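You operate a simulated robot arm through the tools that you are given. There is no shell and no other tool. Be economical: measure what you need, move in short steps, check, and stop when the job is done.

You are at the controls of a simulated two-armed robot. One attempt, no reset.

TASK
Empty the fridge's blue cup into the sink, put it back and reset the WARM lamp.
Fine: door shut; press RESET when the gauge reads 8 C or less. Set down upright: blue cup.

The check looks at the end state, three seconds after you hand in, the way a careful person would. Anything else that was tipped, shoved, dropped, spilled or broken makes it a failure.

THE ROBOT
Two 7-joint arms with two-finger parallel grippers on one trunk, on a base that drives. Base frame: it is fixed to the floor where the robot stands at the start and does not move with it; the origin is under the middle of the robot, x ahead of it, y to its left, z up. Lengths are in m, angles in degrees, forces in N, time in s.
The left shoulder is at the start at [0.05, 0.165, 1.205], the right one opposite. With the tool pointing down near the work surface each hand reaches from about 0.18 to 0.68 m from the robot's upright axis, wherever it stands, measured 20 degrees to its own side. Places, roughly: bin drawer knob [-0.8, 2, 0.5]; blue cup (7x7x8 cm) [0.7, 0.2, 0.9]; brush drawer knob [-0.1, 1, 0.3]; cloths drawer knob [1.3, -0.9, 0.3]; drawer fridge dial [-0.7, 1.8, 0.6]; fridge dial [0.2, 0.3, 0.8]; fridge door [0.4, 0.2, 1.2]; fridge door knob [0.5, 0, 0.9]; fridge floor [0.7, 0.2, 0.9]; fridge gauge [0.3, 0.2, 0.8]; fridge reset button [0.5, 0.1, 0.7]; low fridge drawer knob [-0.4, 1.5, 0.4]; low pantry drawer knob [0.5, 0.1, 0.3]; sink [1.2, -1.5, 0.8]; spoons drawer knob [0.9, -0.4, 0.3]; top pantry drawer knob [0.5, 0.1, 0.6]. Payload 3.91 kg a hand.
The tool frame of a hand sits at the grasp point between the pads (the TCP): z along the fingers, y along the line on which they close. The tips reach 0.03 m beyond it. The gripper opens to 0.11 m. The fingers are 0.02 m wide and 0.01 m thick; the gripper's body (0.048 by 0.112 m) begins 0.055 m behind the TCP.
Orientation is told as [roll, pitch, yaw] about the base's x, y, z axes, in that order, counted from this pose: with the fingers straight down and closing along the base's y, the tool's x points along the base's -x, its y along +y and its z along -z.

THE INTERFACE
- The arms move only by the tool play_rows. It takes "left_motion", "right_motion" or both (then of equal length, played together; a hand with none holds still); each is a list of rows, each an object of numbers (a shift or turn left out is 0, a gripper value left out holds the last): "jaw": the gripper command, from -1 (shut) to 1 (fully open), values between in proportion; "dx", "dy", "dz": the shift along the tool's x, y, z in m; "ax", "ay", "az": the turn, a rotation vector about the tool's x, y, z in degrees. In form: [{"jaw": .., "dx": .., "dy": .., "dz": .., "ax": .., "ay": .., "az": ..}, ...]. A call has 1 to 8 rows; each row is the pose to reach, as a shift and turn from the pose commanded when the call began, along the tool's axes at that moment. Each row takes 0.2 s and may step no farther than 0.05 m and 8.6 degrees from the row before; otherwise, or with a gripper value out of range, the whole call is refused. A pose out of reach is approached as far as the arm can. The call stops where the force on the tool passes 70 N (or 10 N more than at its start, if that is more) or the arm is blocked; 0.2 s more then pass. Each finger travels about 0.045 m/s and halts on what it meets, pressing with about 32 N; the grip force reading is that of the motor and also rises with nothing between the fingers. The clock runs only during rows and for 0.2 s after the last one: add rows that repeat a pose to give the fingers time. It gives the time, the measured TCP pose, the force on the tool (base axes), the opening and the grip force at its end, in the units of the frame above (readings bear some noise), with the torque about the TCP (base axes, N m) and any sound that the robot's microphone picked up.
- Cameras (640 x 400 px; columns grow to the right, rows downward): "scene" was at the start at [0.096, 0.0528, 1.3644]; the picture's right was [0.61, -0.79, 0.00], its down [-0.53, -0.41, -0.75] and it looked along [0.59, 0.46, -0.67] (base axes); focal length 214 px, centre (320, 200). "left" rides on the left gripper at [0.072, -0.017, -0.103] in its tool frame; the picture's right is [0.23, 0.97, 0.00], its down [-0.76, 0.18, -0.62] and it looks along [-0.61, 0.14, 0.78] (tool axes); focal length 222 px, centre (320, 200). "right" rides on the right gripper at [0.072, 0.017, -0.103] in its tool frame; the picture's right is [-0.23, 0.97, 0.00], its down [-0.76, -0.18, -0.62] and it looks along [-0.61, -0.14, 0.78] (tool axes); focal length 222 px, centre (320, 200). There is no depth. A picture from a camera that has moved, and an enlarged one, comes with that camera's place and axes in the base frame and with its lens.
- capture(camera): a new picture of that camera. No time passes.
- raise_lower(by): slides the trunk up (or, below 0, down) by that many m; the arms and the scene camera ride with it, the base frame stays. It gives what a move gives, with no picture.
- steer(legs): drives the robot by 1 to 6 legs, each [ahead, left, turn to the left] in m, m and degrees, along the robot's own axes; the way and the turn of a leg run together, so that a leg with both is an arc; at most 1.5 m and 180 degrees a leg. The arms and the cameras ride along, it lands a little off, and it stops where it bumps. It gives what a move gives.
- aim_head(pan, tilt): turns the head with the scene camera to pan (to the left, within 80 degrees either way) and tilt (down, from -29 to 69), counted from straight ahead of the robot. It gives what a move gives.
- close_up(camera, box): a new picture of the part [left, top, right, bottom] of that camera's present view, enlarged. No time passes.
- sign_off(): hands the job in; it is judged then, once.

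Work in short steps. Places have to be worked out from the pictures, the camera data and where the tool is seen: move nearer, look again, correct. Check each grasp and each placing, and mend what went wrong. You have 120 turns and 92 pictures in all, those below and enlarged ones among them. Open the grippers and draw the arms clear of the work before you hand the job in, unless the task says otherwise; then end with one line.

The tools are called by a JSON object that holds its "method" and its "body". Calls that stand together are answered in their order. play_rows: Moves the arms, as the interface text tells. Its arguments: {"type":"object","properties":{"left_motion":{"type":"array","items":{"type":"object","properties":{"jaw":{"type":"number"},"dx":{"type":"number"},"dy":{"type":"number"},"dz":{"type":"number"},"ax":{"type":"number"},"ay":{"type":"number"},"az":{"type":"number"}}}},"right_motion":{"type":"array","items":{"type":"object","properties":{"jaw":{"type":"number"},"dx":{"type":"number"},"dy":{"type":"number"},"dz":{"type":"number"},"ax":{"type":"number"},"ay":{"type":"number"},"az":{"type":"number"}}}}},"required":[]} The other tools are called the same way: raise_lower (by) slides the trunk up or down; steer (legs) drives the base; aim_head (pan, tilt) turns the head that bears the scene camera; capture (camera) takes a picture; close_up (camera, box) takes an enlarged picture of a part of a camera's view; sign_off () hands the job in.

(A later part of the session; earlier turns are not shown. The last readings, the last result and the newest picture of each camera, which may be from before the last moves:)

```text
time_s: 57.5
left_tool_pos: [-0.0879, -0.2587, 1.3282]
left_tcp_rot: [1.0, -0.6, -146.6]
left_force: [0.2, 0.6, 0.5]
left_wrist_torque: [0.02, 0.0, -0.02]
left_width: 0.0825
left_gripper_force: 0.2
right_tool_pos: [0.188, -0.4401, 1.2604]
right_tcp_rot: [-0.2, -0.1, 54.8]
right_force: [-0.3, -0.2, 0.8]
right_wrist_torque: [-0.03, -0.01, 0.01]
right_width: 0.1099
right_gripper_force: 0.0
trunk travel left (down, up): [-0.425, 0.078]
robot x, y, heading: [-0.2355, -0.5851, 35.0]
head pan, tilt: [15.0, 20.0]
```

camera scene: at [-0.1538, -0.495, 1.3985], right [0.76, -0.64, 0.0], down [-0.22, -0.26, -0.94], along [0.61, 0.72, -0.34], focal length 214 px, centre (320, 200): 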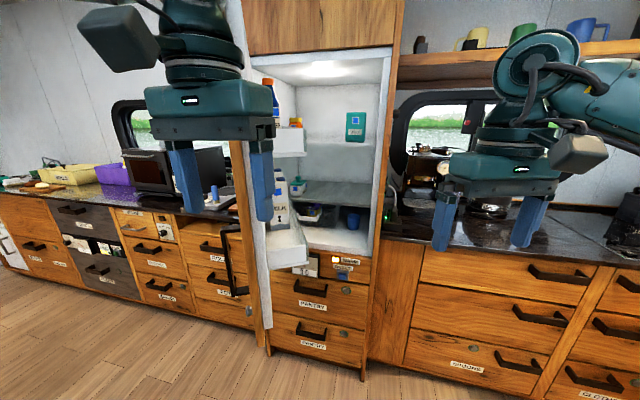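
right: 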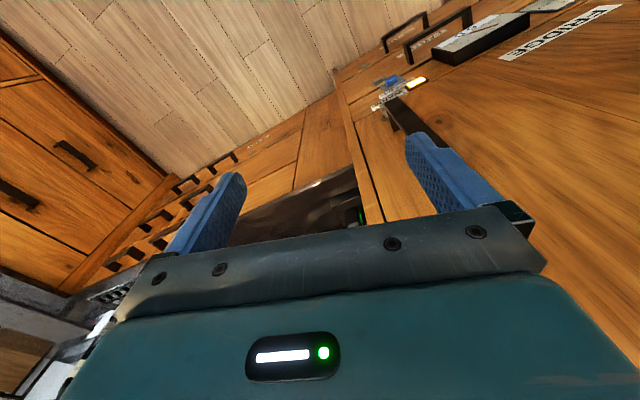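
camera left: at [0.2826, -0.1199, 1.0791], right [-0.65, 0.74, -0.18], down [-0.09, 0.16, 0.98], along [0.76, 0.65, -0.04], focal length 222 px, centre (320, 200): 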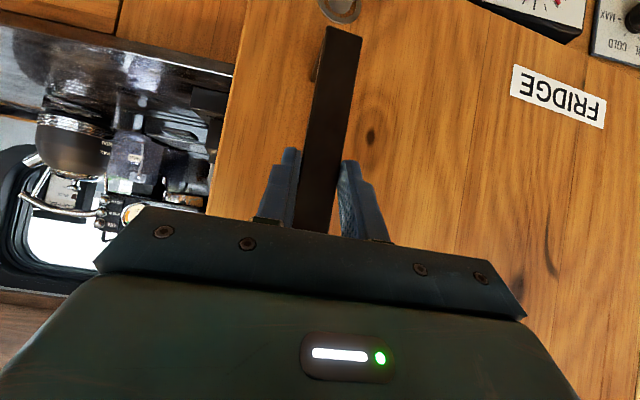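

The wrist reaches the flipped pose. I now pitch the hand level with the camera on top (ay +82).

{"method": "play_rows", "body": {"left_motion": [{"ay": 8.5}, {"ay": 17}, {"ay": 25.5}, {"ay": 34}, {"ay": 42.5}, {"ay": 51}, {"ay": 59.5}, {"ay": 68}]}}

{"method": "play_rows", "body": {"left_motion": [{"ay": 7, "jaw": 1}, {"ay": 14}]}}

{"method": "capture", "body": {"camera": "left"}}

{"method": "capture", "body": {"camera": "scene"}}

```text
time_s: 59.3
left_tool_pos: [-0.0844, -0.2591, 1.3381]
left_tcp_rot: [2.8, 67.5, -143.9]
left_force: [0.3, -0.7, -0.2]
left_wrist_torque: [0.0, 0.0, 0.0]
left_width: 0.0824
left_gripper_force: 0.0
left hand out of reach, approached as far as the arm can: row 8
right_tool_pos: [0.1878, -0.4408, 1.2596]
right_tcp_rot: [-0.1, -0.1, 54.8]
right_force: [-1.0, -0.3, 1.2]
right_wrist_torque: [-0.02, -0.02, 0.0]
right_width: 0.1102
right_gripper_force: 0.1
trunk travel left (down, up): [-0.425, 0.078]
robot x, y, heading: [-0.2381, -0.5815, 35.0]
head pan, tilt: [15.0, 20.0]
```

```text
time_s: 59.9
left_tool_pos: [-0.063, -0.257, 1.3769]
left_tcp_rot: [6.9, 81.5, -139.9]
left_force: [0.8, 0.0, -0.3]
left_wrist_torque: [-0.03, 0.04, 0.0]
left_width: 0.1098
left_gripper_force: 0.1
left hand out of reach, approached as far as the arm can: row 1, 2
right_tool_pos: [0.1889, -0.4406, 1.2601]
right_tcp_rot: [-0.1, 0.0, 54.9]
right_force: [-0.3, -0.4, 0.0]
right_wrist_torque: [0.02, -0.01, 0.02]
right_width: 0.1099
right_gripper_force: 0.1
trunk travel left (down, up): [-0.425, 0.078]
robot x, y, heading: [-0.2383, -0.5891, 34.9]
head pan, tilt: [15.0, 20.0]
```

```text
63 pictures are left
camera left: at [-0.1486, -0.2917, 1.463], right [0.56, -0.79, 0.24], down [-0.5, -0.56, -0.66], along [0.65, 0.25, -0.71], focal length 222 px, centre (320, 200)
```

left: 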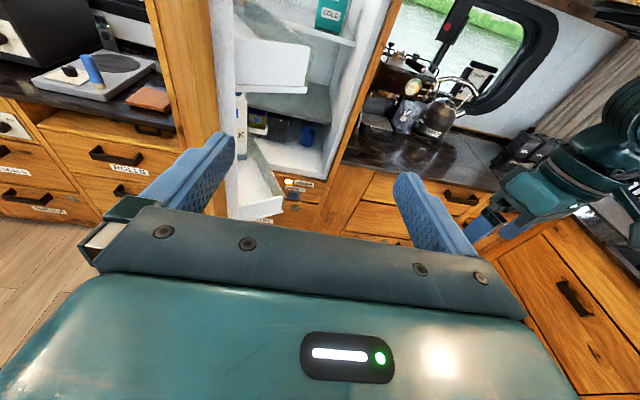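

```text
62 pictures are left
camera scene: at [-0.1535, -0.4953, 1.3985], right [0.76, -0.65, 0.0], down [-0.22, -0.26, -0.94], along [0.61, 0.72, -0.34], focal length 214 px, centre (320, 200)
```

scene: 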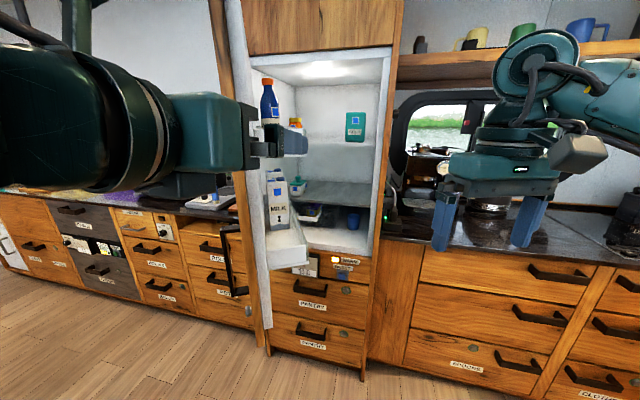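

Flipped pose works and the camera sees over the hand. I lower the trunk 0.3 m so the arm enters at about shoulder height.

{"method": "raise_lower", "body": {"by": -0.3}}

{"method": "capture", "body": {"camera": "scene"}}

```text
time_s: 62.9
left_tool_pos: [-0.0624, -0.2574, 1.0768]
left_tcp_rot: [6.8, 81.3, -139.7]
left_force: [0.4, -0.4, 0.7]
left_wrist_torque: [0.02, -0.04, 0.01]
left_width: 0.1101
left_gripper_force: 0.1
right_tool_pos: [0.1874, -0.4407, 0.9608]
right_tcp_rot: [-0.2, -0.1, 54.8]
right_force: [-1.2, -0.2, -0.8]
right_wrist_torque: [0.04, 0.01, -0.02]
right_width: 0.1098
right_gripper_force: 0.1
trunk travel left (down, up): [-0.125, 0.378]
robot x, y, heading: [-0.2391, -0.5844, 35.0]
head pan, tilt: [15.0, 20.0]
```

```text
61 pictures are left
camera scene: at [-0.1538, -0.4951, 1.0986], right [0.76, -0.65, 0.0], down [-0.22, -0.26, -0.94], along [0.61, 0.72, -0.34], focal length 214 px, centre (320, 200)
```

scene: 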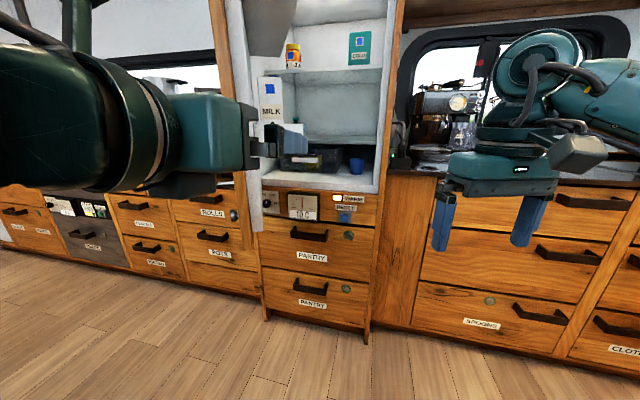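

{"method": "close_up", "body": {"camera": "scene", "box": [240, 100, 400, 225]}}

```text
3.20 times, centred on (320, 162) of scene
camera zoom: at [-0.1538, -0.4951, 1.0986], right [0.76, -0.65, 0.0], down [-0.22, -0.26, -0.94], along [0.61, 0.72, -0.34], focal length 686 px, centre (320, 320)
```

zoom: 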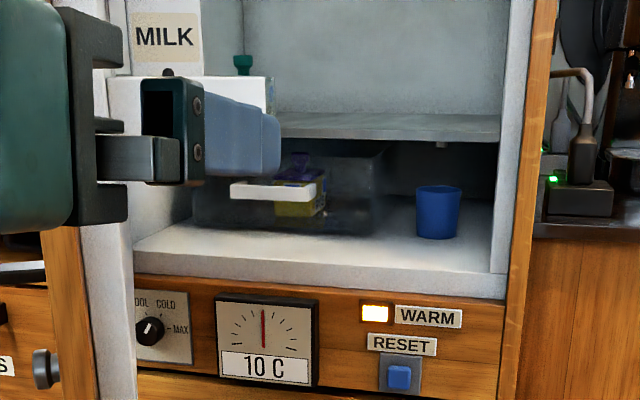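

Triangulating: cup centre is about (0.655,0.18), standing on z≈0.865, with the shelf's front edge only ~6 cm before it at z≈1.01. A level, camera-up approach fits. I extend the hand forward and down a bit to see how the arm behaves.

{"method": "play_rows", "body": {"left_motion": [{"dx": -0.018, "dz": 0.043, "jaw": 1}, {"dx": -0.036, "dz": 0.086}, {"dx": -0.055, "dz": 0.129}, {"dx": -0.073, "dz": 0.172}, {"dx": -0.091, "dz": 0.215}]}}

{"method": "capture", "body": {"camera": "left"}}

{"method": "capture", "body": {"camera": "scene"}}

```text
time_s: 64.1
left_tool_pos: [0.1042, -0.1481, 0.9554]
left_tcp_rot: [6.9, 81.3, -139.6]
left_force: [1.0, -0.1, 0.1]
left_wrist_torque: [-0.01, 0.01, 0.01]
left_width: 0.1098
left_gripper_force: 0.0
right_tool_pos: [0.1888, -0.4399, 0.9604]
right_tcp_rot: [-0.2, 0.1, 54.8]
right_force: [0.0, -0.3, 0.2]
right_wrist_torque: [0.0, -0.03, -0.03]
right_width: 0.1099
right_gripper_force: 0.1
trunk travel left (down, up): [-0.125, 0.378]
robot x, y, heading: [-0.2432, -0.5836, 35.0]
head pan, tilt: [15.0, 20.0]
```

```text
59 pictures are left
camera left: at [0.0177, -0.1821, 1.0411], right [0.56, -0.79, 0.24], down [-0.5, -0.56, -0.66], along [0.65, 0.25, -0.71], focal length 222 px, centre (320, 200)
```

left: 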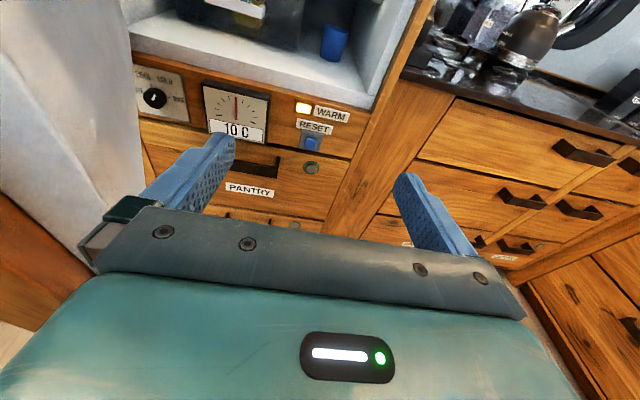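

```text
58 pictures are left
camera scene: at [-0.1537, -0.495, 1.0985], right [0.76, -0.65, 0.0], down [-0.22, -0.26, -0.94], along [0.61, 0.72, -0.34], focal length 214 px, centre (320, 200)
```

scene: 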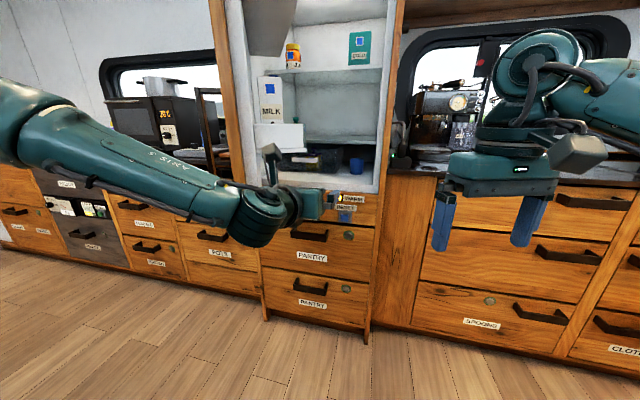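

The elbow sits far out to the left and would meet the open door if I drive straight in. I shift the base 0.2 m right first, then advance a little and look.

{"method": "steer", "body": {"legs": [[0, -0.2, -1], [0.2, 0, 0]]}}

{"method": "aim_head", "body": {"pan": 45, "tilt": 15}}

{"method": "capture", "body": {"camera": "scene"}}

```text
time_s: 66.9
left_tool_pos: [0.3862, -0.2016, 0.9544]
left_tcp_rot: [6.8, 81.4, -140.6]
left_force: [0.1, 0.5, 0.6]
left_wrist_torque: [-0.01, -0.02, 0.03]
left_width: 0.1101
left_gripper_force: 0.0
right_tool_pos: [0.4655, -0.4948, 0.9606]
right_tcp_rot: [-0.1, -0.1, 54.0]
right_force: [0.2, -0.6, 0.0]
right_wrist_torque: [0.0, -0.01, 0.01]
right_width: 0.1101
right_gripper_force: 0.1
trunk travel left (down, up): [-0.125, 0.378]
robot x, y, heading: [0.0407, -0.6303, 34.0]
head pan, tilt: [15.0, 20.0]
```

```text
time_s: 67.8
left_tool_pos: [0.3852, -0.2003, 0.9566]
left_tcp_rot: [6.8, 81.2, -140.5]
left_force: [-0.2, -1.0, 0.3]
left_wrist_torque: [0.01, -0.01, 0.0]
left_width: 0.1101
left_gripper_force: 0.2
right_tool_pos: [0.4665, -0.4952, 0.9608]
right_tcp_rot: [-0.2, 0.0, 54.0]
right_force: [-0.2, -0.2, 0.2]
right_wrist_torque: [0.03, 0.01, 0.0]
right_width: 0.11
right_gripper_force: 0.1
trunk travel left (down, up): [-0.125, 0.378]
robot x, y, heading: [0.039, -0.6358, 34.2]
head pan, tilt: [45.0, 15.0]
```

```text
57 pictures are left
camera scene: at [0.0805, -0.5233, 1.1066], right [0.98, -0.19, 0.0], down [-0.05, -0.25, -0.97], along [0.18, 0.95, -0.26], focal length 214 px, centre (320, 200)
```

scene: 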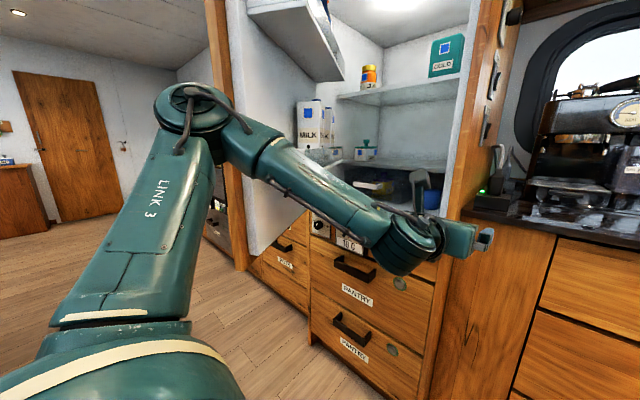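

The elbow clears the door now. I slide the hand left in line with the cup (r≈0.217) and check whether its attitude straightens.

{"method": "play_rows", "body": {"left_motion": [{"dy": -0.04, "dz": 0.02}, {"dy": -0.08, "dz": 0.04}, {"dy": -0.12, "dz": 0.06}, {"dy": -0.16, "dz": 0.08}]}}

{"method": "capture", "body": {"camera": "left"}}

```text
time_s: 68.8
left_tool_pos: [0.3658, -0.0228, 0.9369]
left_tcp_rot: [6.6, 81.3, -140.8]
left_force: [-0.7, -0.3, -0.8]
left_wrist_torque: [-0.02, -0.01, 0.04]
left_width: 0.1097
left_gripper_force: 0.1
right_tool_pos: [0.4652, -0.495, 0.9597]
right_tcp_rot: [-0.2, -0.1, 54.0]
right_force: [-0.2, 0.0, 0.0]
right_wrist_torque: [0.01, 0.02, -0.02]
right_width: 0.1104
right_gripper_force: 0.2
trunk travel left (down, up): [-0.125, 0.378]
robot x, y, heading: [0.0373, -0.634, 34.0]
head pan, tilt: [45.0, 15.0]
```

```text
56 pictures are left
camera left: at [0.2788, -0.0564, 1.0248], right [0.55, -0.8, 0.24], down [-0.51, -0.55, -0.66], along [0.66, 0.24, -0.72], focal length 222 px, centre (320, 200)
```

left: 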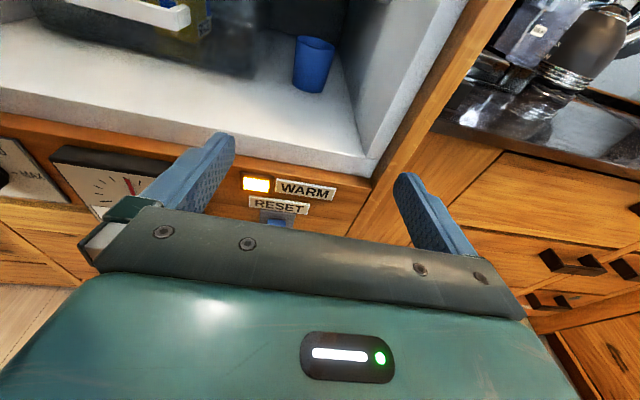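

The hand is level (heading about 32.5°, pitch 9° down) and lined up with the cup. Before driving closer, I retract the right hand and check the left elbow against the door.

{"method": "play_rows", "body": {"right_motion": [{"dx": 0.04, "dz": -0.03}, {"dx": 0.08, "dz": -0.06}, {"dx": 0.12, "dz": -0.09}, {"dx": 0.15, "dz": -0.12}]}}

{"method": "aim_head", "body": {"pan": 50, "tilt": 15}}

{"method": "capture", "body": {"camera": "scene"}}

```text
time_s: 69.8
left_tool_pos: [0.3653, -0.0239, 0.9392]
left_tcp_rot: [6.9, 81.3, -140.5]
left_force: [-0.2, 0.1, 0.2]
left_wrist_torque: [0.0, -0.01, 0.0]
left_width: 0.1099
left_gripper_force: 0.0
right_tool_pos: [0.377, -0.6162, 1.0813]
right_tcp_rot: [-0.1, -0.1, 54.0]
right_force: [0.6, -0.4, -0.3]
right_wrist_torque: [-0.02, 0.02, -0.04]
right_width: 0.11
right_gripper_force: 0.2
trunk travel left (down, up): [-0.125, 0.378]
robot x, y, heading: [0.0395, -0.6339, 34.1]
head pan, tilt: [45.0, 15.0]
```

```text
time_s: 70.5
left_tool_pos: [0.3646, -0.0236, 0.9399]
left_tcp_rot: [6.8, 81.4, -140.4]
left_force: [-1.3, 0.0, 0.3]
left_wrist_torque: [0.0, 0.01, 0.01]
left_width: 0.1099
left_gripper_force: 0.1
right_tool_pos: [0.3777, -0.616, 1.0796]
right_tcp_rot: [-0.2, 0.1, 54.0]
right_force: [-0.5, 0.0, -0.2]
right_wrist_torque: [0.0, 0.01, 0.0]
right_width: 0.1101
right_gripper_force: 0.0
trunk travel left (down, up): [-0.125, 0.378]
robot x, y, heading: [0.0367, -0.6295, 33.8]
head pan, tilt: [50.0, 15.0]
```

```text
55 pictures are left
camera scene: at [0.0724, -0.522, 1.1067], right [0.99, -0.1, 0.0], down [-0.03, -0.26, -0.97], along [0.1, 0.96, -0.26], focal length 214 px, centre (320, 200)
```

scene: 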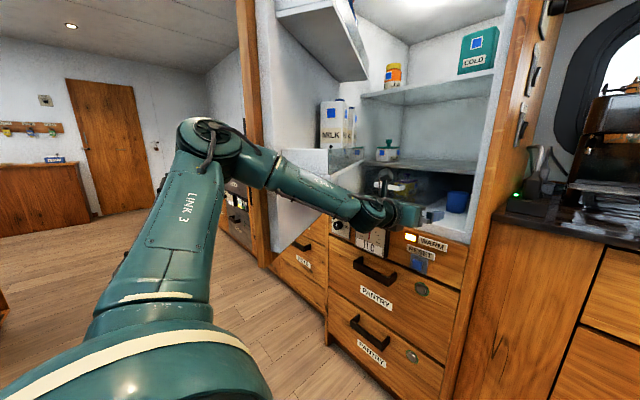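

The arm already reaches 0.61 m ahead. I see how much more it extends (which also draws the elbow in) before driving.

{"method": "play_rows", "body": {"left_motion": [{"dx": 0.003, "dy": -0.006, "dz": 0.035}, {"dx": 0.006, "dy": -0.012, "dz": 0.07}, {"dx": 0.009, "dy": -0.0155, "dz": 0.105}]}}

{"method": "capture", "body": {"camera": "scene"}}

```text
time_s: 71.5
left_tool_pos: [0.4639, -0.009, 0.9209]
left_tcp_rot: [-0.8, 78.7, -152.7]
left_force: [-0.5, -0.6, 0.7]
left_wrist_torque: [-0.01, -0.01, -0.04]
left_width: 0.1098
left_gripper_force: 0.1
right_tool_pos: [0.3756, -0.632, 1.083]
right_tcp_rot: [0.2, -0.8, 53.9]
right_force: [-0.6, 0.1, 0.7]
right_wrist_torque: [0.0, 0.01, 0.01]
right_width: 0.1099
right_gripper_force: 0.0
trunk travel left (down, up): [-0.125, 0.378]
robot x, y, heading: [0.0394, -0.6395, 33.9]
head pan, tilt: [50.0, 15.0]
stopped in row 3 (left hand): the arm was blocked; the commanded pose is now the measured one
```

```text
54 pictures are left
camera scene: at [0.0704, -0.537, 1.1094], right [0.99, -0.11, 0.0], down [-0.03, -0.24, -0.97], along [0.1, 0.96, -0.25], focal length 214 px, centre (320, 200)
```

scene: 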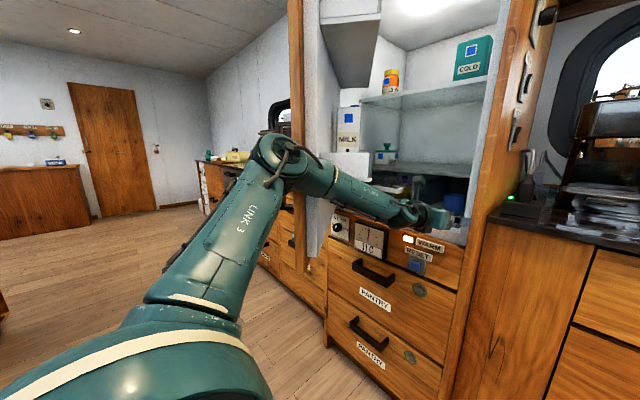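

The elbow met the door — measured from this picture, the door had been dragged back to about 50° and my elbow is outside it. I withdraw: hand back first, then the base back to mid-aisle.

{"method": "play_rows", "body": {"left_motion": [{"dz": -0.035}, {"dz": -0.07}, {"dz": -0.105}, {"dz": -0.14}]}}

{"method": "steer", "body": {"legs": [[-0.24, 0, 0]]}}

{"method": "play_rows", "body": {"left_motion": [{"dy": 0.03, "dx": 0.015, "dz": -0.03}, {"dy": 0.06, "dx": 0.03, "dz": -0.06}, {"dy": 0.09, "dx": 0.045, "dz": -0.09}, {"dy": 0.12, "dx": 0.06, "dz": -0.12}, {"dy": 0.14, "dx": 0.075, "dz": -0.15}]}}

{"method": "aim_head", "body": {"pan": 35, "tilt": 20}}

{"method": "capture", "body": {"camera": "scene"}}

```text
time_s: 72.5
left_tool_pos: [0.3407, -0.0572, 0.9399]
left_tcp_rot: [3.6, 78.6, -147.6]
left_force: [-0.5, 0.0, -0.3]
left_wrist_torque: [0.0, -0.02, 0.02]
left_width: 0.1104
left_gripper_force: 0.0
right_tool_pos: [0.3766, -0.619, 1.0804]
right_tcp_rot: [-0.2, 0.0, 53.9]
right_force: [0.1, 0.6, 0.3]
right_wrist_torque: [-0.02, -0.01, -0.01]
right_width: 0.11
right_gripper_force: 0.0
trunk travel left (down, up): [-0.125, 0.378]
robot x, y, heading: [0.0361, -0.6326, 34.0]
head pan, tilt: [50.0, 15.0]
```

```text
time_s: 74.3
left_tool_pos: [0.1408, -0.1906, 0.9392]
left_tcp_rot: [3.5, 78.6, -147.5]
left_force: [0.4, -0.4, 0.7]
left_wrist_torque: [-0.01, -0.02, 0.01]
left_width: 0.11
left_gripper_force: 0.1
right_tool_pos: [0.1792, -0.7533, 1.0797]
right_tcp_rot: [-0.1, 0.0, 54.2]
right_force: [-0.1, 0.4, -0.5]
right_wrist_torque: [0.0, -0.04, -0.02]
right_width: 0.1101
right_gripper_force: 0.1
trunk travel left (down, up): [-0.125, 0.378]
robot x, y, heading: [-0.1603, -0.7689, 34.1]
head pan, tilt: [50.0, 15.0]
```

```text
time_s: 75.5
left_tool_pos: [0.095, -0.375, 1.0456]
left_tcp_rot: [3.1, 78.5, -148.0]
left_force: [-0.2, -0.2, 0.0]
left_wrist_torque: [0.03, -0.02, 0.01]
left_width: 0.1101
left_gripper_force: 0.1
right_tool_pos: [0.1805, -0.7507, 1.0804]
right_tcp_rot: [-0.1, 0.1, 54.2]
right_force: [0.3, 0.1, -0.1]
right_wrist_torque: [0.01, -0.02, 0.0]
right_width: 0.1099
right_gripper_force: 0.0
trunk travel left (down, up): [-0.125, 0.378]
robot x, y, heading: [-0.1573, -0.7666, 33.9]
head pan, tilt: [50.0, 15.0]
```

```text
time_s: 76.2
left_tool_pos: [0.0957, -0.375, 1.0448]
left_tcp_rot: [3.6, 78.5, -147.5]
left_force: [0.7, 0.4, 0.2]
left_wrist_torque: [-0.01, -0.03, 0.0]
left_width: 0.11
left_gripper_force: 0.1
right_tool_pos: [0.1794, -0.751, 1.0801]
right_tcp_rot: [-0.1, 0.0, 54.0]
right_force: [0.3, -0.1, 0.4]
right_wrist_torque: [-0.02, -0.01, -0.01]
right_width: 0.1099
right_gripper_force: 0.0
trunk travel left (down, up): [-0.125, 0.378]
robot x, y, heading: [-0.1589, -0.7715, 34.1]
head pan, tilt: [35.0, 20.0]
```

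```text
53 pictures are left
camera scene: at [-0.1019, -0.6636, 1.0985], right [0.93, -0.36, 0.0], down [-0.12, -0.32, -0.94], along [0.33, 0.88, -0.34], focal length 214 px, centre (320, 200)
```

scene: 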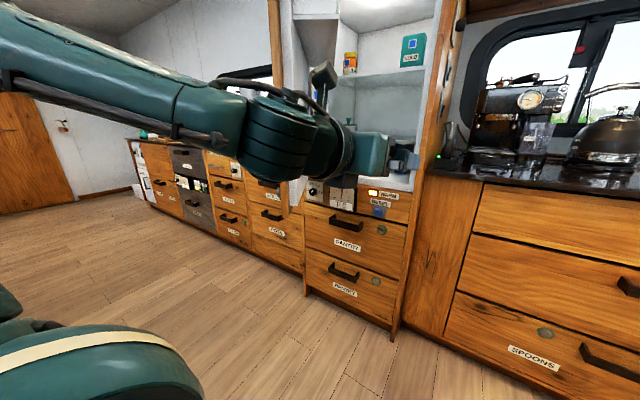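

The door is at about 57° (edge near n −0.05, r 0.06). I'll push it open from inside with the left fist: first turn the flipped hand to point left and close the jaws.

{"method": "play_rows", "body": {"left_motion": [{"ax": 8.5, "jaw": -1}, {"ax": 17}, {"ax": 25.5}, {"ax": 34}, {"ax": 42.5}, {"ax": 51}, {"ax": 59.5}, {"ax": 59.5}]}}

{"method": "capture", "body": {"camera": "scene"}}

{"method": "capture", "body": {"camera": "left"}}

```text
time_s: 78.0
left_tool_pos: [0.0391, -0.2931, 1.053]
left_tcp_rot: [-55.7, 78.4, -147.3]
left_force: [0.1, 0.0, 0.3]
left_wrist_torque: [0.02, -0.01, -0.03]
left_width: 0.0
left_gripper_force: 31.8
left hand out of reach, approached as far as the arm can: row 5, 6, 7, 8
right_tool_pos: [0.1806, -0.7517, 1.0802]
right_tcp_rot: [-0.2, 0.0, 54.1]
right_force: [0.1, -0.4, 0.1]
right_wrist_torque: [-0.03, 0.0, -0.01]
right_width: 0.1102
right_gripper_force: 0.0
trunk travel left (down, up): [-0.125, 0.378]
robot x, y, heading: [-0.1629, -0.767, 34.1]
head pan, tilt: [35.0, 20.0]
```

```text
52 pictures are left
camera scene: at [-0.1019, -0.6636, 1.0985], right [0.93, -0.36, 0.0], down [-0.12, -0.32, -0.94], along [0.34, 0.88, -0.34], focal length 214 px, centre (320, 200)
```

scene: 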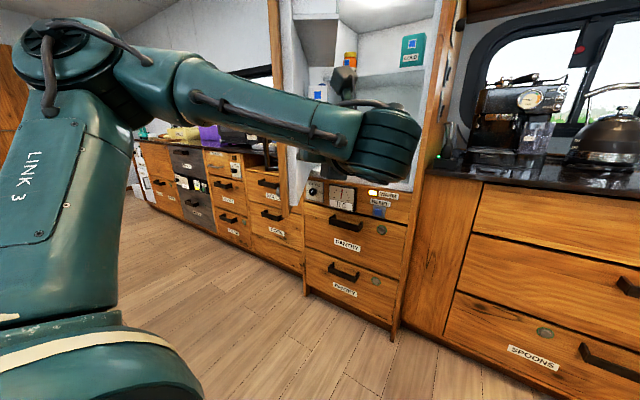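

```text
51 pictures are left
camera left: at [0.0332, -0.3852, 1.1376], right [1.0, -0.01, 0.06], down [0.04, -0.71, -0.71], along [0.05, 0.71, -0.71], focal length 222 px, centre (320, 200)
```

left: 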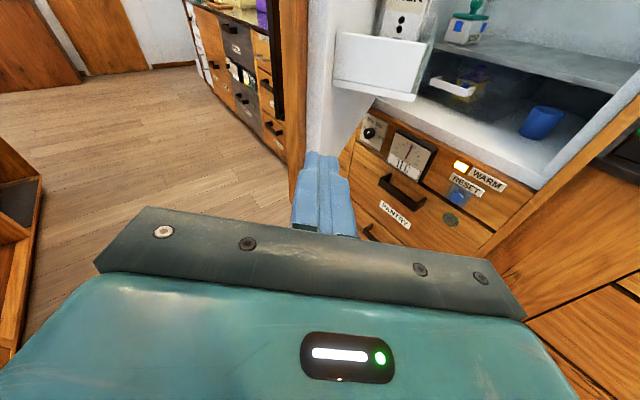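

The fist points left, just in front of the door's inner edge. I drive forward 0.13 m so it is inside the edge, then left a little and check contact.

{"method": "steer", "body": {"legs": [[0.13, 0, 0], [0, 0.2, 0]]}}

{"method": "capture", "body": {"camera": "left"}}

{"method": "capture", "body": {"camera": "scene"}}

```text
time_s: 80.3
left_tool_pos: [0.0591, -0.0998, 1.0526]
left_tcp_rot: [-58.7, 77.9, -151.7]
left_force: [-3.3, -12.2, 1.6]
left_wrist_torque: [0.07, -0.04, -0.04]
left_width: 0.0
left_gripper_force: 31.6
right_tool_pos: [0.1971, -0.5512, 1.0795]
right_tcp_rot: [-0.1, -0.1, 53.9]
right_force: [0.8, -0.6, 0.3]
right_wrist_torque: [0.04, 0.0, -0.01]
right_width: 0.11
right_gripper_force: 0.1
trunk travel left (down, up): [-0.125, 0.378]
robot x, y, heading: [-0.1415, -0.5651, 33.7]
head pan, tilt: [35.0, 20.0]
stopped in leg 2: the force on the tool passed its limit (the readings are from after the stop); the commanded pose is now the measured one
```

```text
50 pictures are left
camera left: at [0.0518, -0.1937, 1.1369], right [1.0, -0.04, 0.05], down [0.01, -0.71, -0.71], along [0.06, 0.71, -0.7], focal length 222 px, centre (320, 200)
```

left: 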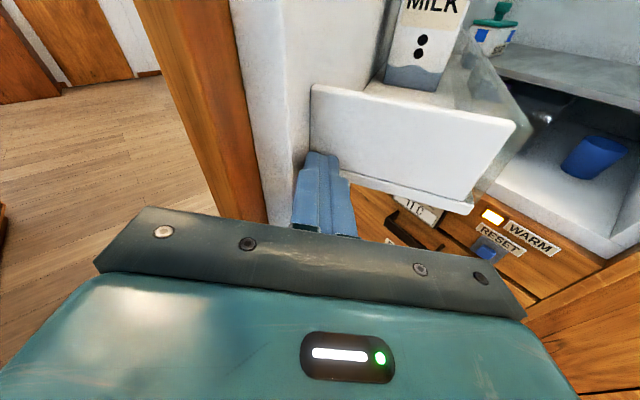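

```text
49 pictures are left
camera scene: at [-0.0849, -0.4628, 1.0988], right [0.93, -0.36, 0.0], down [-0.12, -0.32, -0.94], along [0.34, 0.88, -0.34], focal length 214 px, centre (320, 200)
```

scene: 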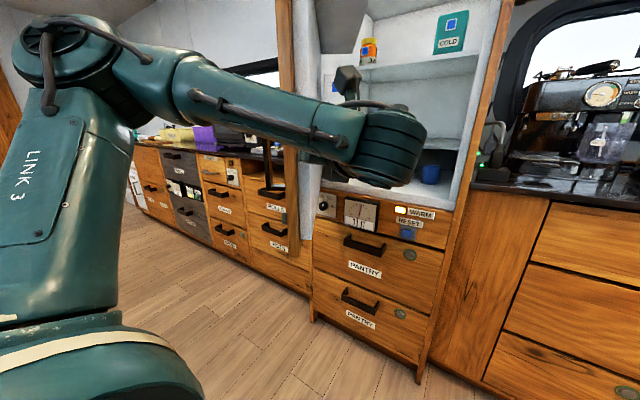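

The fist rests in the corner between the door's inner panel and its bin. I push along the door's own arc with small base legs.

{"method": "steer", "body": {"legs": [[-0.03, 0.057, 0], [-0.03, 0.057, 0], [-0.016, 0.064, 0], [-0.013, 0.064, 0]]}}

{"method": "capture", "body": {"camera": "left"}}

```text
time_s: 81.3
left_tool_pos: [0.0181, -0.0854, 1.0531]
left_tcp_rot: [-60.7, 77.5, -154.2]
left_force: [-7.7, -16.7, 2.9]
left_wrist_torque: [0.15, -0.07, 0.03]
left_width: 0.0
left_gripper_force: 31.4
right_tool_pos: [0.1564, -0.5313, 1.0811]
right_tcp_rot: [-0.1, -0.1, 53.9]
right_force: [-0.1, -0.7, -0.6]
right_wrist_torque: [0.0, 0.0, -0.01]
right_width: 0.11
right_gripper_force: 0.0
trunk travel left (down, up): [-0.125, 0.378]
robot x, y, heading: [-0.1846, -0.5491, 34.0]
head pan, tilt: [35.0, 20.0]
stopped in leg 1: the force on the tool passed its limit (the readings are from after the stop); the commanded pose is now the measured one
```

```text
48 pictures are left
camera left: at [0.0114, -0.1801, 1.1367], right [1.0, -0.05, 0.04], down [-0.01, -0.7, -0.71], along [0.06, 0.71, -0.7], focal length 222 px, centre (320, 200)
```

left: 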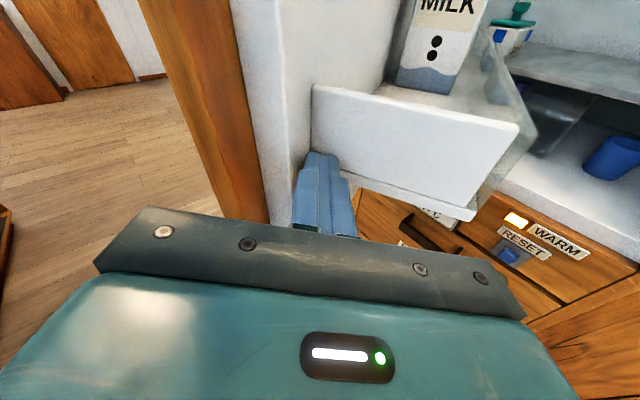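

The door yields but my direction presses toward the hinge. I pivot the base exactly about the hinge instead.

{"method": "steer", "body": {"legs": [[-0.051, 0.0755, -5], [-0.051, 0.0755, -5], [-0.051, 0.0755, -5]]}}

{"method": "capture", "body": {"camera": "left"}}

```text
time_s: 83.8
left_tool_pos: [-0.1031, -0.0185, 1.0515]
left_tcp_rot: [-60.3, 77.3, -168.9]
left_force: [-14.3, -20.7, 5.8]
left_wrist_torque: [0.21, -0.17, 0.0]
left_width: 0.0001
left_gripper_force: 31.8
right_tool_pos: [-0.0889, -0.4872, 1.0797]
right_tcp_rot: [-0.1, 0.0, 38.6]
right_force: [0.8, 0.0, 0.3]
right_wrist_torque: [0.01, 0.0, 0.03]
right_width: 0.11
right_gripper_force: 0.0
trunk travel left (down, up): [-0.125, 0.378]
robot x, y, heading: [-0.417, -0.4157, 18.7]
head pan, tilt: [35.0, 20.0]
```

```text
47 pictures are left
camera left: at [-0.1352, -0.1077, 1.1363], right [0.95, -0.3, 0.04], down [-0.19, -0.68, -0.71], along [0.24, 0.67, -0.7], focal length 222 px, centre (320, 200)
```

left: 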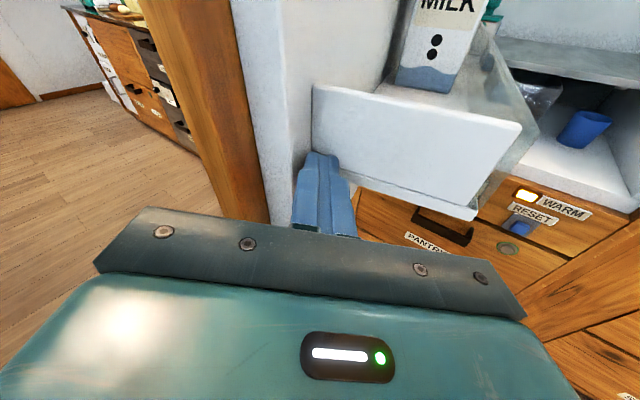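

Works smoothly; door now about 75°. Two more pivot legs, then I'll finish by extending the arm.

{"method": "steer", "body": {"legs": [[-0.051, 0.0755, -5], [-0.051, 0.0755, -5], [-0.02, 0.08, -5]]}}

{"method": "play_rows", "body": {"left_motion": [{"dz": 0.02}, {"dz": 0.04}, {"dz": 0.06}, {"dz": 0.08}, {"dz": 0.1}, {"dz": 0.12}]}}

{"method": "capture", "body": {"camera": "left"}}

{"method": "capture", "body": {"camera": "scene"}}

```text
time_s: 86.1
left_tool_pos: [-0.1761, 0.044, 1.0513]
left_tcp_rot: [-62.2, 77.0, 176.7]
left_force: [-15.6, -15.3, 1.5]
left_wrist_torque: [0.0, -0.12, 0.08]
left_width: 0.0002
left_gripper_force: 32.3
right_tool_pos: [-0.2528, -0.4103, 1.0804]
right_tcp_rot: [-0.1, 0.0, 26.9]
right_force: [0.4, -0.5, -0.2]
right_wrist_torque: [-0.02, -0.01, 0.05]
right_width: 0.1103
right_gripper_force: 0.1
trunk travel left (down, up): [-0.125, 0.378]
robot x, y, heading: [-0.5631, -0.2664, 6.7]
head pan, tilt: [35.0, 20.0]
stopped in leg 3: the force on the tool passed its limit (the readings are from after the stop); the commanded pose is now the measured one
```

```text
time_s: 86.5
left_tool_pos: [-0.176, 0.0455, 1.0514]
left_tcp_rot: [-64.2, 76.8, 174.2]
left_force: [-25.3, -23.7, 2.3]
left_wrist_torque: [0.08, -0.24, 0.03]
left_width: 0.0
left_gripper_force: 32.1
right_tool_pos: [-0.2539, -0.412, 1.0804]
right_tcp_rot: [0.1, -0.2, 27.0]
right_force: [0.3, 0.0, -0.3]
right_wrist_torque: [-0.02, -0.02, 0.0]
right_width: 0.1099
right_gripper_force: 0.0
trunk travel left (down, up): [-0.125, 0.378]
robot x, y, heading: [-0.5644, -0.2694, 7.0]
head pan, tilt: [35.0, 20.0]
stopped in row 1 (left hand): the force on the tool passed its limit (the readings are from after the stop); the commanded pose is now the measured one
```

```text
46 pictures are left
camera left: at [-0.2261, -0.0356, 1.1354], right [0.86, -0.52, 0.02], down [-0.35, -0.61, -0.72], along [0.38, 0.61, -0.7], focal length 222 px, centre (320, 200)
```

left: 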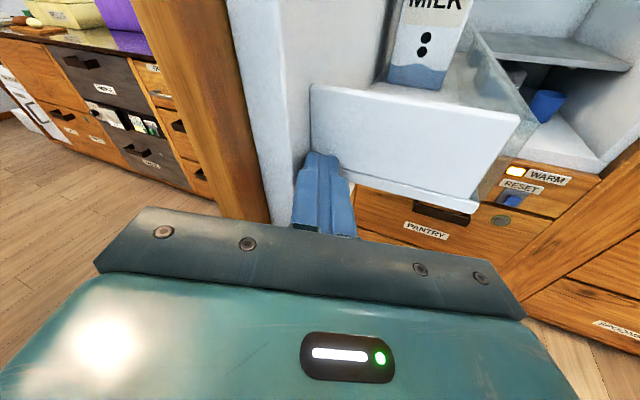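

```text
45 pictures are left
camera scene: at [-0.4663, -0.2047, 1.0992], right [0.67, -0.74, 0.0], down [-0.25, -0.23, -0.94], along [0.7, 0.63, -0.34], focal length 214 px, centre (320, 200)
```

scene: 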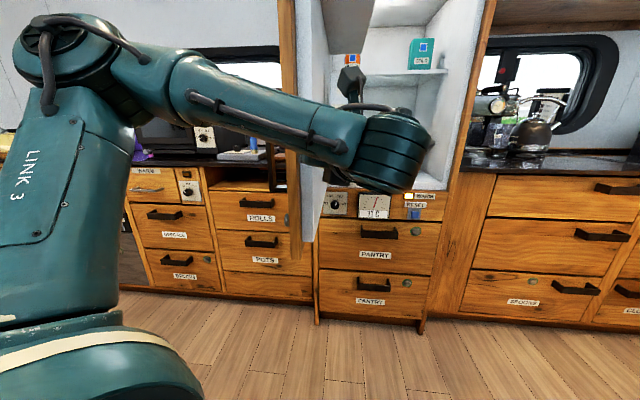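

The hand now points nearly along the door, so the push must be sideways (tool −y). I push with the arm in that direction.

{"method": "play_rows", "body": {"left_motion": [{"dy": -0.02}, {"dy": -0.04, "dz": 0.002}, {"dy": -0.06, "dz": 0.006}, {"dy": -0.08, "dz": 0.01}, {"dy": -0.1, "dz": 0.016}, {"dy": -0.12, "dz": 0.022}, {"dy": -0.14, "dz": 0.03}, {"dy": -0.15, "dz": 0.034}]}}

{"method": "capture", "body": {"camera": "left"}}

```text
time_s: 87.9
left_tool_pos: [-0.2465, 0.1146, 1.0673]
left_tcp_rot: [-61.2, 76.0, 173.6]
left_force: [18.1, -24.4, -1.8]
left_wrist_torque: [-0.29, -0.15, -0.72]
left_width: 0.0
left_gripper_force: 31.8
right_tool_pos: [-0.25, -0.4127, 1.0791]
right_tcp_rot: [0.1, 0.0, 26.6]
right_force: [0.2, 0.7, 0.6]
right_wrist_torque: [0.0, 0.0, 0.02]
right_width: 0.11
right_gripper_force: 0.1
trunk travel left (down, up): [-0.125, 0.378]
robot x, y, heading: [-0.5627, -0.2698, 6.7]
head pan, tilt: [35.0, 20.0]
stopped in row 7 (left hand): the force on the tool passed its limit (the readings are from after the stop); the commanded pose is now the measured one
```

```text
44 pictures are left
camera left: at [-0.3, 0.0383, 1.1523], right [0.83, -0.56, 0.01], down [-0.39, -0.59, -0.7], along [0.4, 0.58, -0.71], focal length 222 px, centre (320, 200)
```

left: 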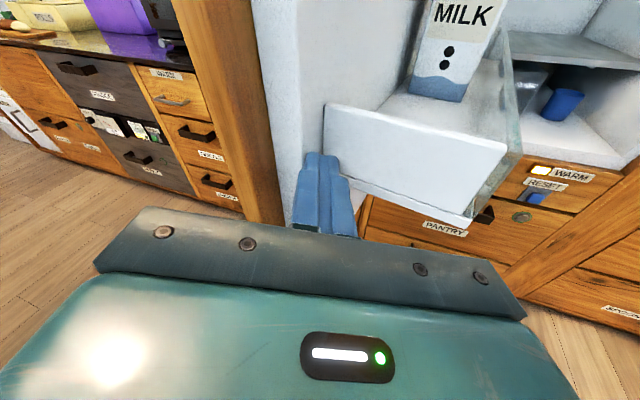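

Door about 95°. I continue along the tangent with small base legs to get it to ~115°.

{"method": "steer", "body": {"legs": [[-0.03, 0.043, 0], [-0.026, 0.043, 0], [-0.022, 0.045, 0], [-0.018, 0.045, 0]]}}

{"method": "capture", "body": {"camera": "left"}}

```text
time_s: 88.7
left_tool_pos: [-0.2489, 0.1147, 1.068]
left_tcp_rot: [-60.7, 76.3, 171.2]
left_force: [5.2, -12.7, 1.9]
left_wrist_torque: [-0.09, -0.07, -0.27]
left_width: 0.0
left_gripper_force: 32.2
right_tool_pos: [-0.2582, -0.4066, 1.0792]
right_tcp_rot: [0.1, 0.0, 26.2]
right_force: [0.5, 0.6, 0.5]
right_wrist_torque: [0.02, -0.02, -0.03]
right_width: 0.1099
right_gripper_force: 0.1
trunk travel left (down, up): [-0.125, 0.378]
robot x, y, heading: [-0.5677, -0.2643, 6.4]
head pan, tilt: [35.0, 20.0]
stopped in leg 1: the force on the tool passed its limit (the readings are from after the stop); the commanded pose is now the measured one
```

```text
43 pictures are left
camera left: at [-0.3061, 0.0416, 1.1523], right [0.8, -0.6, 0.02], down [-0.42, -0.57, -0.7], along [0.44, 0.55, -0.71], focal length 222 px, centre (320, 200)
```

left: 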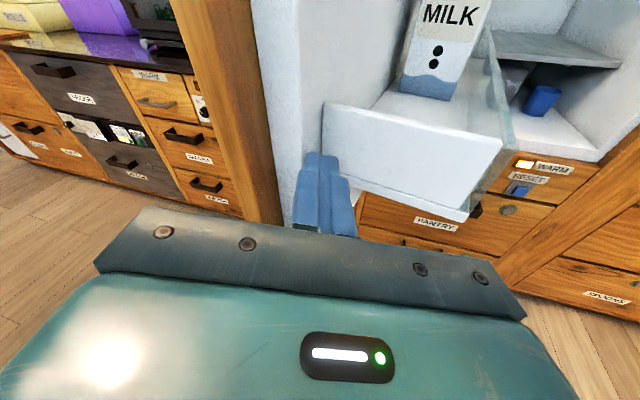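

The door seems to be at its stop (~95°), as before. I withdraw the hand straight back out so nothing can drag the door when I leave.

{"method": "play_rows", "body": {"left_motion": [{"dy": 0.02}, {"dy": 0.025, "dz": -0.04}, {"dy": 0.025, "dz": -0.08}, {"dy": 0.025, "dz": -0.12}, {"dy": 0.025, "dz": -0.16}, {"dy": 0.025, "dz": -0.2}]}}

{"method": "capture", "body": {"camera": "scene"}}

```text
time_s: 90.1
left_tool_pos: [-0.3583, 0.0071, 1.0926]
left_tcp_rot: [-57.7, 75.6, 174.9]
left_force: [0.2, -0.1, -0.7]
left_wrist_torque: [0.04, 0.01, 0.0]
left_width: 0.0001
left_gripper_force: 31.5
left hand out of reach, approached as far as the arm can: row 4, 5, 6
right_tool_pos: [-0.2589, -0.4047, 1.0798]
right_tcp_rot: [0.1, -0.1, 26.4]
right_force: [-0.2, -0.5, 0.6]
right_wrist_torque: [-0.01, -0.03, -0.02]
right_width: 0.1099
right_gripper_force: 0.0
trunk travel left (down, up): [-0.125, 0.378]
robot x, y, heading: [-0.5696, -0.2582, 6.5]
head pan, tilt: [35.0, 20.0]
```

```text
42 pictures are left
camera scene: at [-0.4712, -0.193, 1.101], right [0.68, -0.74, 0.0], down [-0.23, -0.22, -0.95], along [0.7, 0.64, -0.32], focal length 214 px, centre (320, 200)
```

scene: 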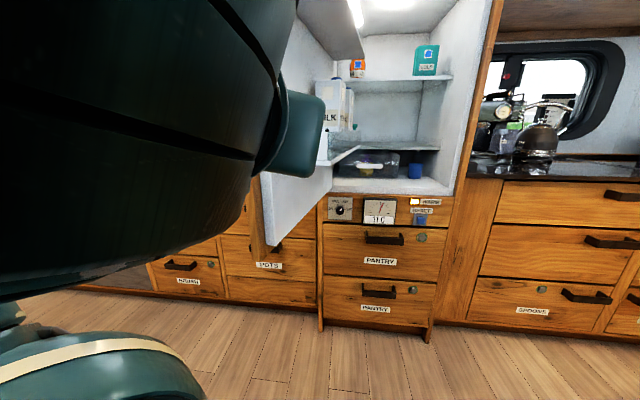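

Hand is clear (n≈−0.29). I turn back to heading 34°, then slide right along the aisle.

{"method": "steer", "body": {"legs": [[0, 0, 27.5], [0, -0.62, 0]]}}

{"method": "capture", "body": {"camera": "scene"}}

```text
time_s: 94.9
left_tool_pos: [-0.1585, -0.4453, 1.0933]
left_tcp_rot: [-59.4, 75.8, -159.5]
left_force: [-0.5, -0.5, -0.4]
left_wrist_torque: [0.02, 0.0, -0.01]
left_width: 0.0
left_gripper_force: 31.7
right_tool_pos: [0.1179, -0.7635, 1.0795]
right_tcp_rot: [0.0, 0.1, 53.6]
right_force: [-0.6, 0.1, -0.1]
right_wrist_torque: [-0.02, -0.01, 0.01]
right_width: 0.11
right_gripper_force: 0.1
trunk travel left (down, up): [-0.125, 0.378]
robot x, y, heading: [-0.2252, -0.7832, 33.7]
head pan, tilt: [35.0, 20.0]
```

```text
41 pictures are left
camera scene: at [-0.1672, -0.6731, 1.1024], right [0.94, -0.33, 0.0], down [-0.1, -0.29, -0.95], along [0.32, 0.9, -0.3], focal length 214 px, centre (320, 200)
```

scene: 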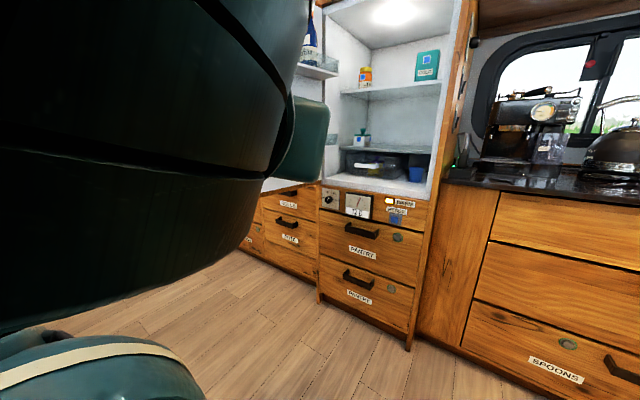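

The door stays open and the way into the fridge is free. I swing the hand back to point straight ahead, moving it forward, with the jaws opening.

{"method": "play_rows", "body": {"left_motion": [{"jaw": 1, "ax": -8, "dx": 0.008, "dy": 0.023, "dz": 0.023}, {"ax": -16, "dx": 0.016, "dy": 0.046, "dz": 0.046}, {"ax": -24, "dx": 0.024, "dy": 0.069, "dz": 0.069}, {"ax": -32, "dx": 0.032, "dy": 0.092, "dz": 0.092}, {"ax": -40, "dx": 0.04, "dy": 0.115, "dz": 0.115}, {"ax": -47, "dx": 0.048, "dy": 0.138, "dz": 0.136}]}}

{"method": "capture", "body": {"camera": "scene"}}

```text
time_s: 96.3
left_tool_pos: [0.0042, -0.3329, 1.0945]
left_tcp_rot: [-12.6, 75.9, -159.5]
left_force: [-0.2, 0.2, 0.5]
left_wrist_torque: [0.01, -0.02, 0.01]
left_width: 0.1101
left_gripper_force: 0.0
right_tool_pos: [0.1175, -0.7637, 1.0796]
right_tcp_rot: [0.0, 0.1, 53.5]
right_force: [1.1, 0.3, 0.1]
right_wrist_torque: [0.01, 0.02, -0.02]
right_width: 0.1101
right_gripper_force: 0.0
trunk travel left (down, up): [-0.125, 0.378]
robot x, y, heading: [-0.2261, -0.7772, 33.6]
head pan, tilt: [35.0, 20.0]
```

```text
40 pictures are left
camera scene: at [-0.1646, -0.6742, 1.0985], right [0.93, -0.36, 0.0], down [-0.12, -0.32, -0.94], along [0.34, 0.88, -0.34], focal length 214 px, centre (320, 200)
```

scene: 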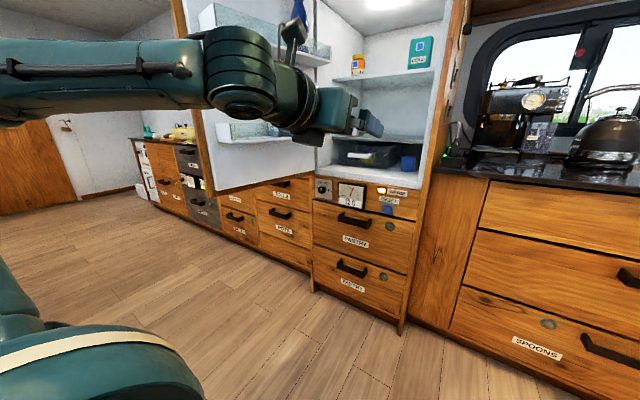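

Door wide open, hand pointing ahead. I lower and extend the hand toward the compartment's line, then drive 0.28 m nearer.

{"method": "play_rows", "body": {"left_motion": [{"dx": -0.0185, "dy": -0.0086, "dz": 0.0387, "ay": 0.8}, {"dx": -0.037, "dy": -0.0172, "dz": 0.0773, "ay": 1.6}, {"dx": -0.0555, "dy": -0.0258, "dz": 0.116, "ay": 2.4}, {"dx": -0.074, "dy": -0.0343, "dz": 0.1547, "ay": 3.2}, {"dx": -0.0925, "dy": -0.0429, "dz": 0.1933, "ay": 4.0}, {"dx": -0.111, "dy": -0.0515, "dz": 0.232, "ay": 5}]}}

{"method": "steer", "body": {"legs": [[0.28, 0, 0.5]]}}

{"method": "capture", "body": {"camera": "left"}}

{"method": "capture", "body": {"camera": "scene"}}

```text
time_s: 97.7
left_tool_pos: [0.1401, -0.1744, 0.9335]
left_tcp_rot: [-18.6, 80.7, -165.8]
left_force: [0.1, 0.5, -0.5]
left_wrist_torque: [-0.01, -0.01, -0.01]
left_width: 0.1099
left_gripper_force: 0.1
right_tool_pos: [0.1183, -0.7641, 1.0797]
right_tcp_rot: [0.0, 0.1, 53.6]
right_force: [0.4, 0.4, 0.3]
right_wrist_torque: [-0.04, 0.03, -0.03]
right_width: 0.11
right_gripper_force: 0.2
trunk travel left (down, up): [-0.125, 0.378]
robot x, y, heading: [-0.2277, -0.7784, 33.8]
head pan, tilt: [35.0, 20.0]
```

```text
time_s: 99.7
left_tool_pos: [0.3657, -0.0113, 0.9346]
left_tcp_rot: [-18.9, 80.7, -165.2]
left_force: [0.2, -0.2, 0.3]
left_wrist_torque: [0.01, -0.04, -0.01]
left_width: 0.1101
left_gripper_force: 0.0
right_tool_pos: [0.3504, -0.5994, 1.0802]
right_tcp_rot: [-0.1, 0.0, 54.4]
right_force: [0.3, -1.2, 1.3]
right_wrist_torque: [0.03, 0.02, 0.01]
right_width: 0.1099
right_gripper_force: 0.0
trunk travel left (down, up): [-0.125, 0.378]
robot x, y, heading: [0.0091, -0.6213, 34.6]
head pan, tilt: [35.0, 20.0]
```

```text
39 pictures are left
camera left: at [0.283, -0.0511, 1.0217], right [0.57, -0.8, 0.17], down [-0.53, -0.52, -0.67], along [0.62, 0.29, -0.73], focal length 222 px, centre (320, 200)
```

left: 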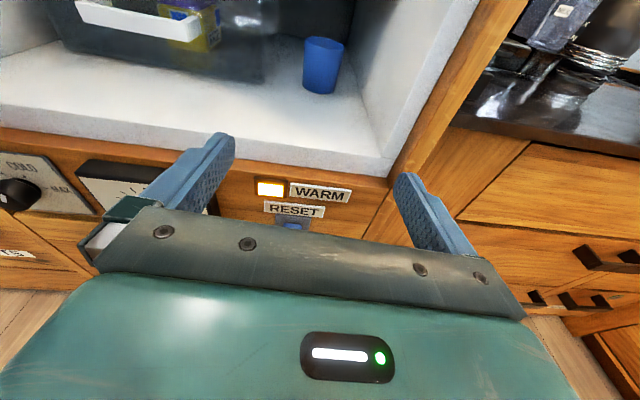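

```text
38 pictures are left
camera scene: at [0.0671, -0.5148, 1.0985], right [0.94, -0.35, 0.0], down [-0.12, -0.32, -0.94], along [0.33, 0.88, -0.34], focal length 214 px, centre (320, 200)
```

scene: 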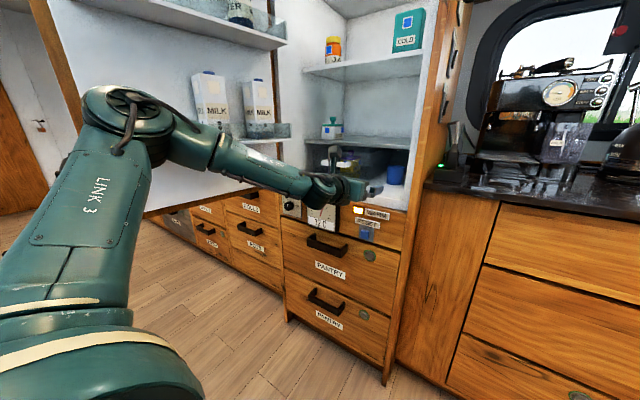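

Aligned: cup straight along the hand's axis (lateral error ~3 mm). I drive 0.2 m nearer and look again.

{"method": "steer", "body": {"legs": [[0.2, 0, 0]]}}

{"method": "capture", "body": {"camera": "left"}}

{"method": "capture", "body": {"camera": "scene"}}

```text
time_s: 101.3
left_tool_pos: [0.5271, 0.1017, 0.9338]
left_tcp_rot: [-18.8, 80.7, -165.1]
left_force: [-0.2, -0.1, -0.5]
left_wrist_torque: [0.01, 0.03, 0.0]
left_width: 0.1102
left_gripper_force: 0.0
right_tool_pos: [0.5128, -0.488, 1.08]
right_tcp_rot: [0.0, 0.0, 54.7]
right_force: [-0.1, -1.3, -0.2]
right_wrist_torque: [0.0, -0.01, -0.02]
right_width: 0.11
right_gripper_force: 0.0
trunk travel left (down, up): [-0.125, 0.378]
robot x, y, heading: [0.1757, -0.5098, 34.8]
head pan, tilt: [35.0, 20.0]
```

```text
37 pictures are left
camera left: at [0.4447, 0.0613, 1.0217], right [0.57, -0.8, 0.17], down [-0.53, -0.52, -0.67], along [0.62, 0.29, -0.73], focal length 222 px, centre (320, 200)
```

left: 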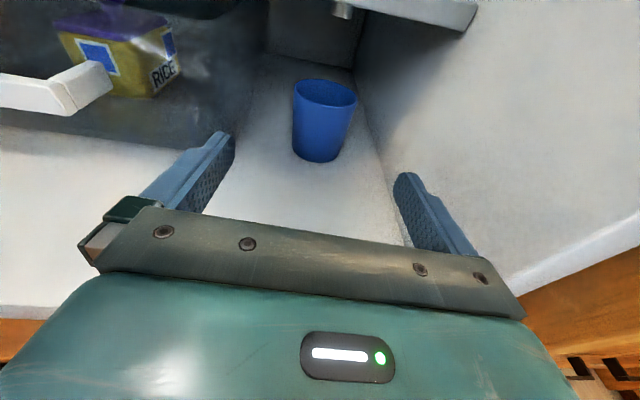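

```text
36 pictures are left
camera scene: at [0.2293, -0.4026, 1.0985], right [0.94, -0.35, 0.0], down [-0.12, -0.32, -0.94], along [0.33, 0.88, -0.34], focal length 214 px, centre (320, 200)
```

scene: 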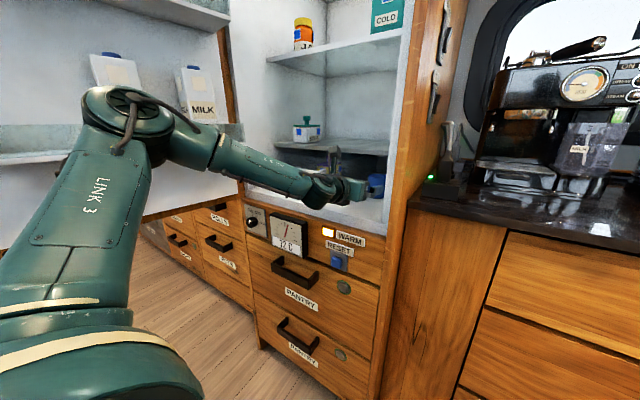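

The cup is at about (0.642,0.173), 13.7 cm ahead of the grasp point. A clear basket stands to its left, so I check the clearance for the left finger.

{"method": "close_up", "body": {"camera": "left", "box": [160, 20, 400, 190]}}

```text
2.35 times, centred on (280, 105) of left
camera zoom: at [0.4447, 0.0613, 1.0217], right [0.57, -0.8, 0.17], down [-0.53, -0.52, -0.67], along [0.62, 0.29, -0.73], focal length 523 px, centre (414, 424)
```

zoom: 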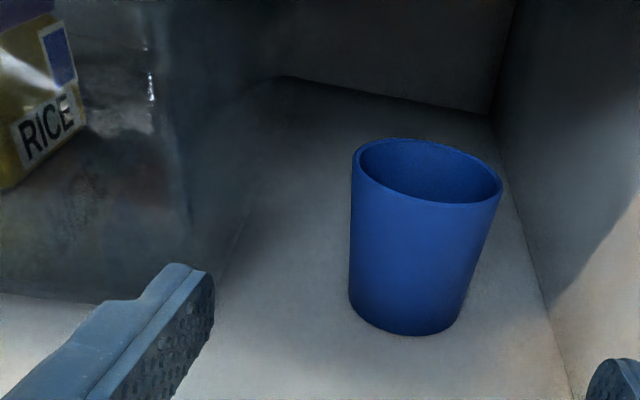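

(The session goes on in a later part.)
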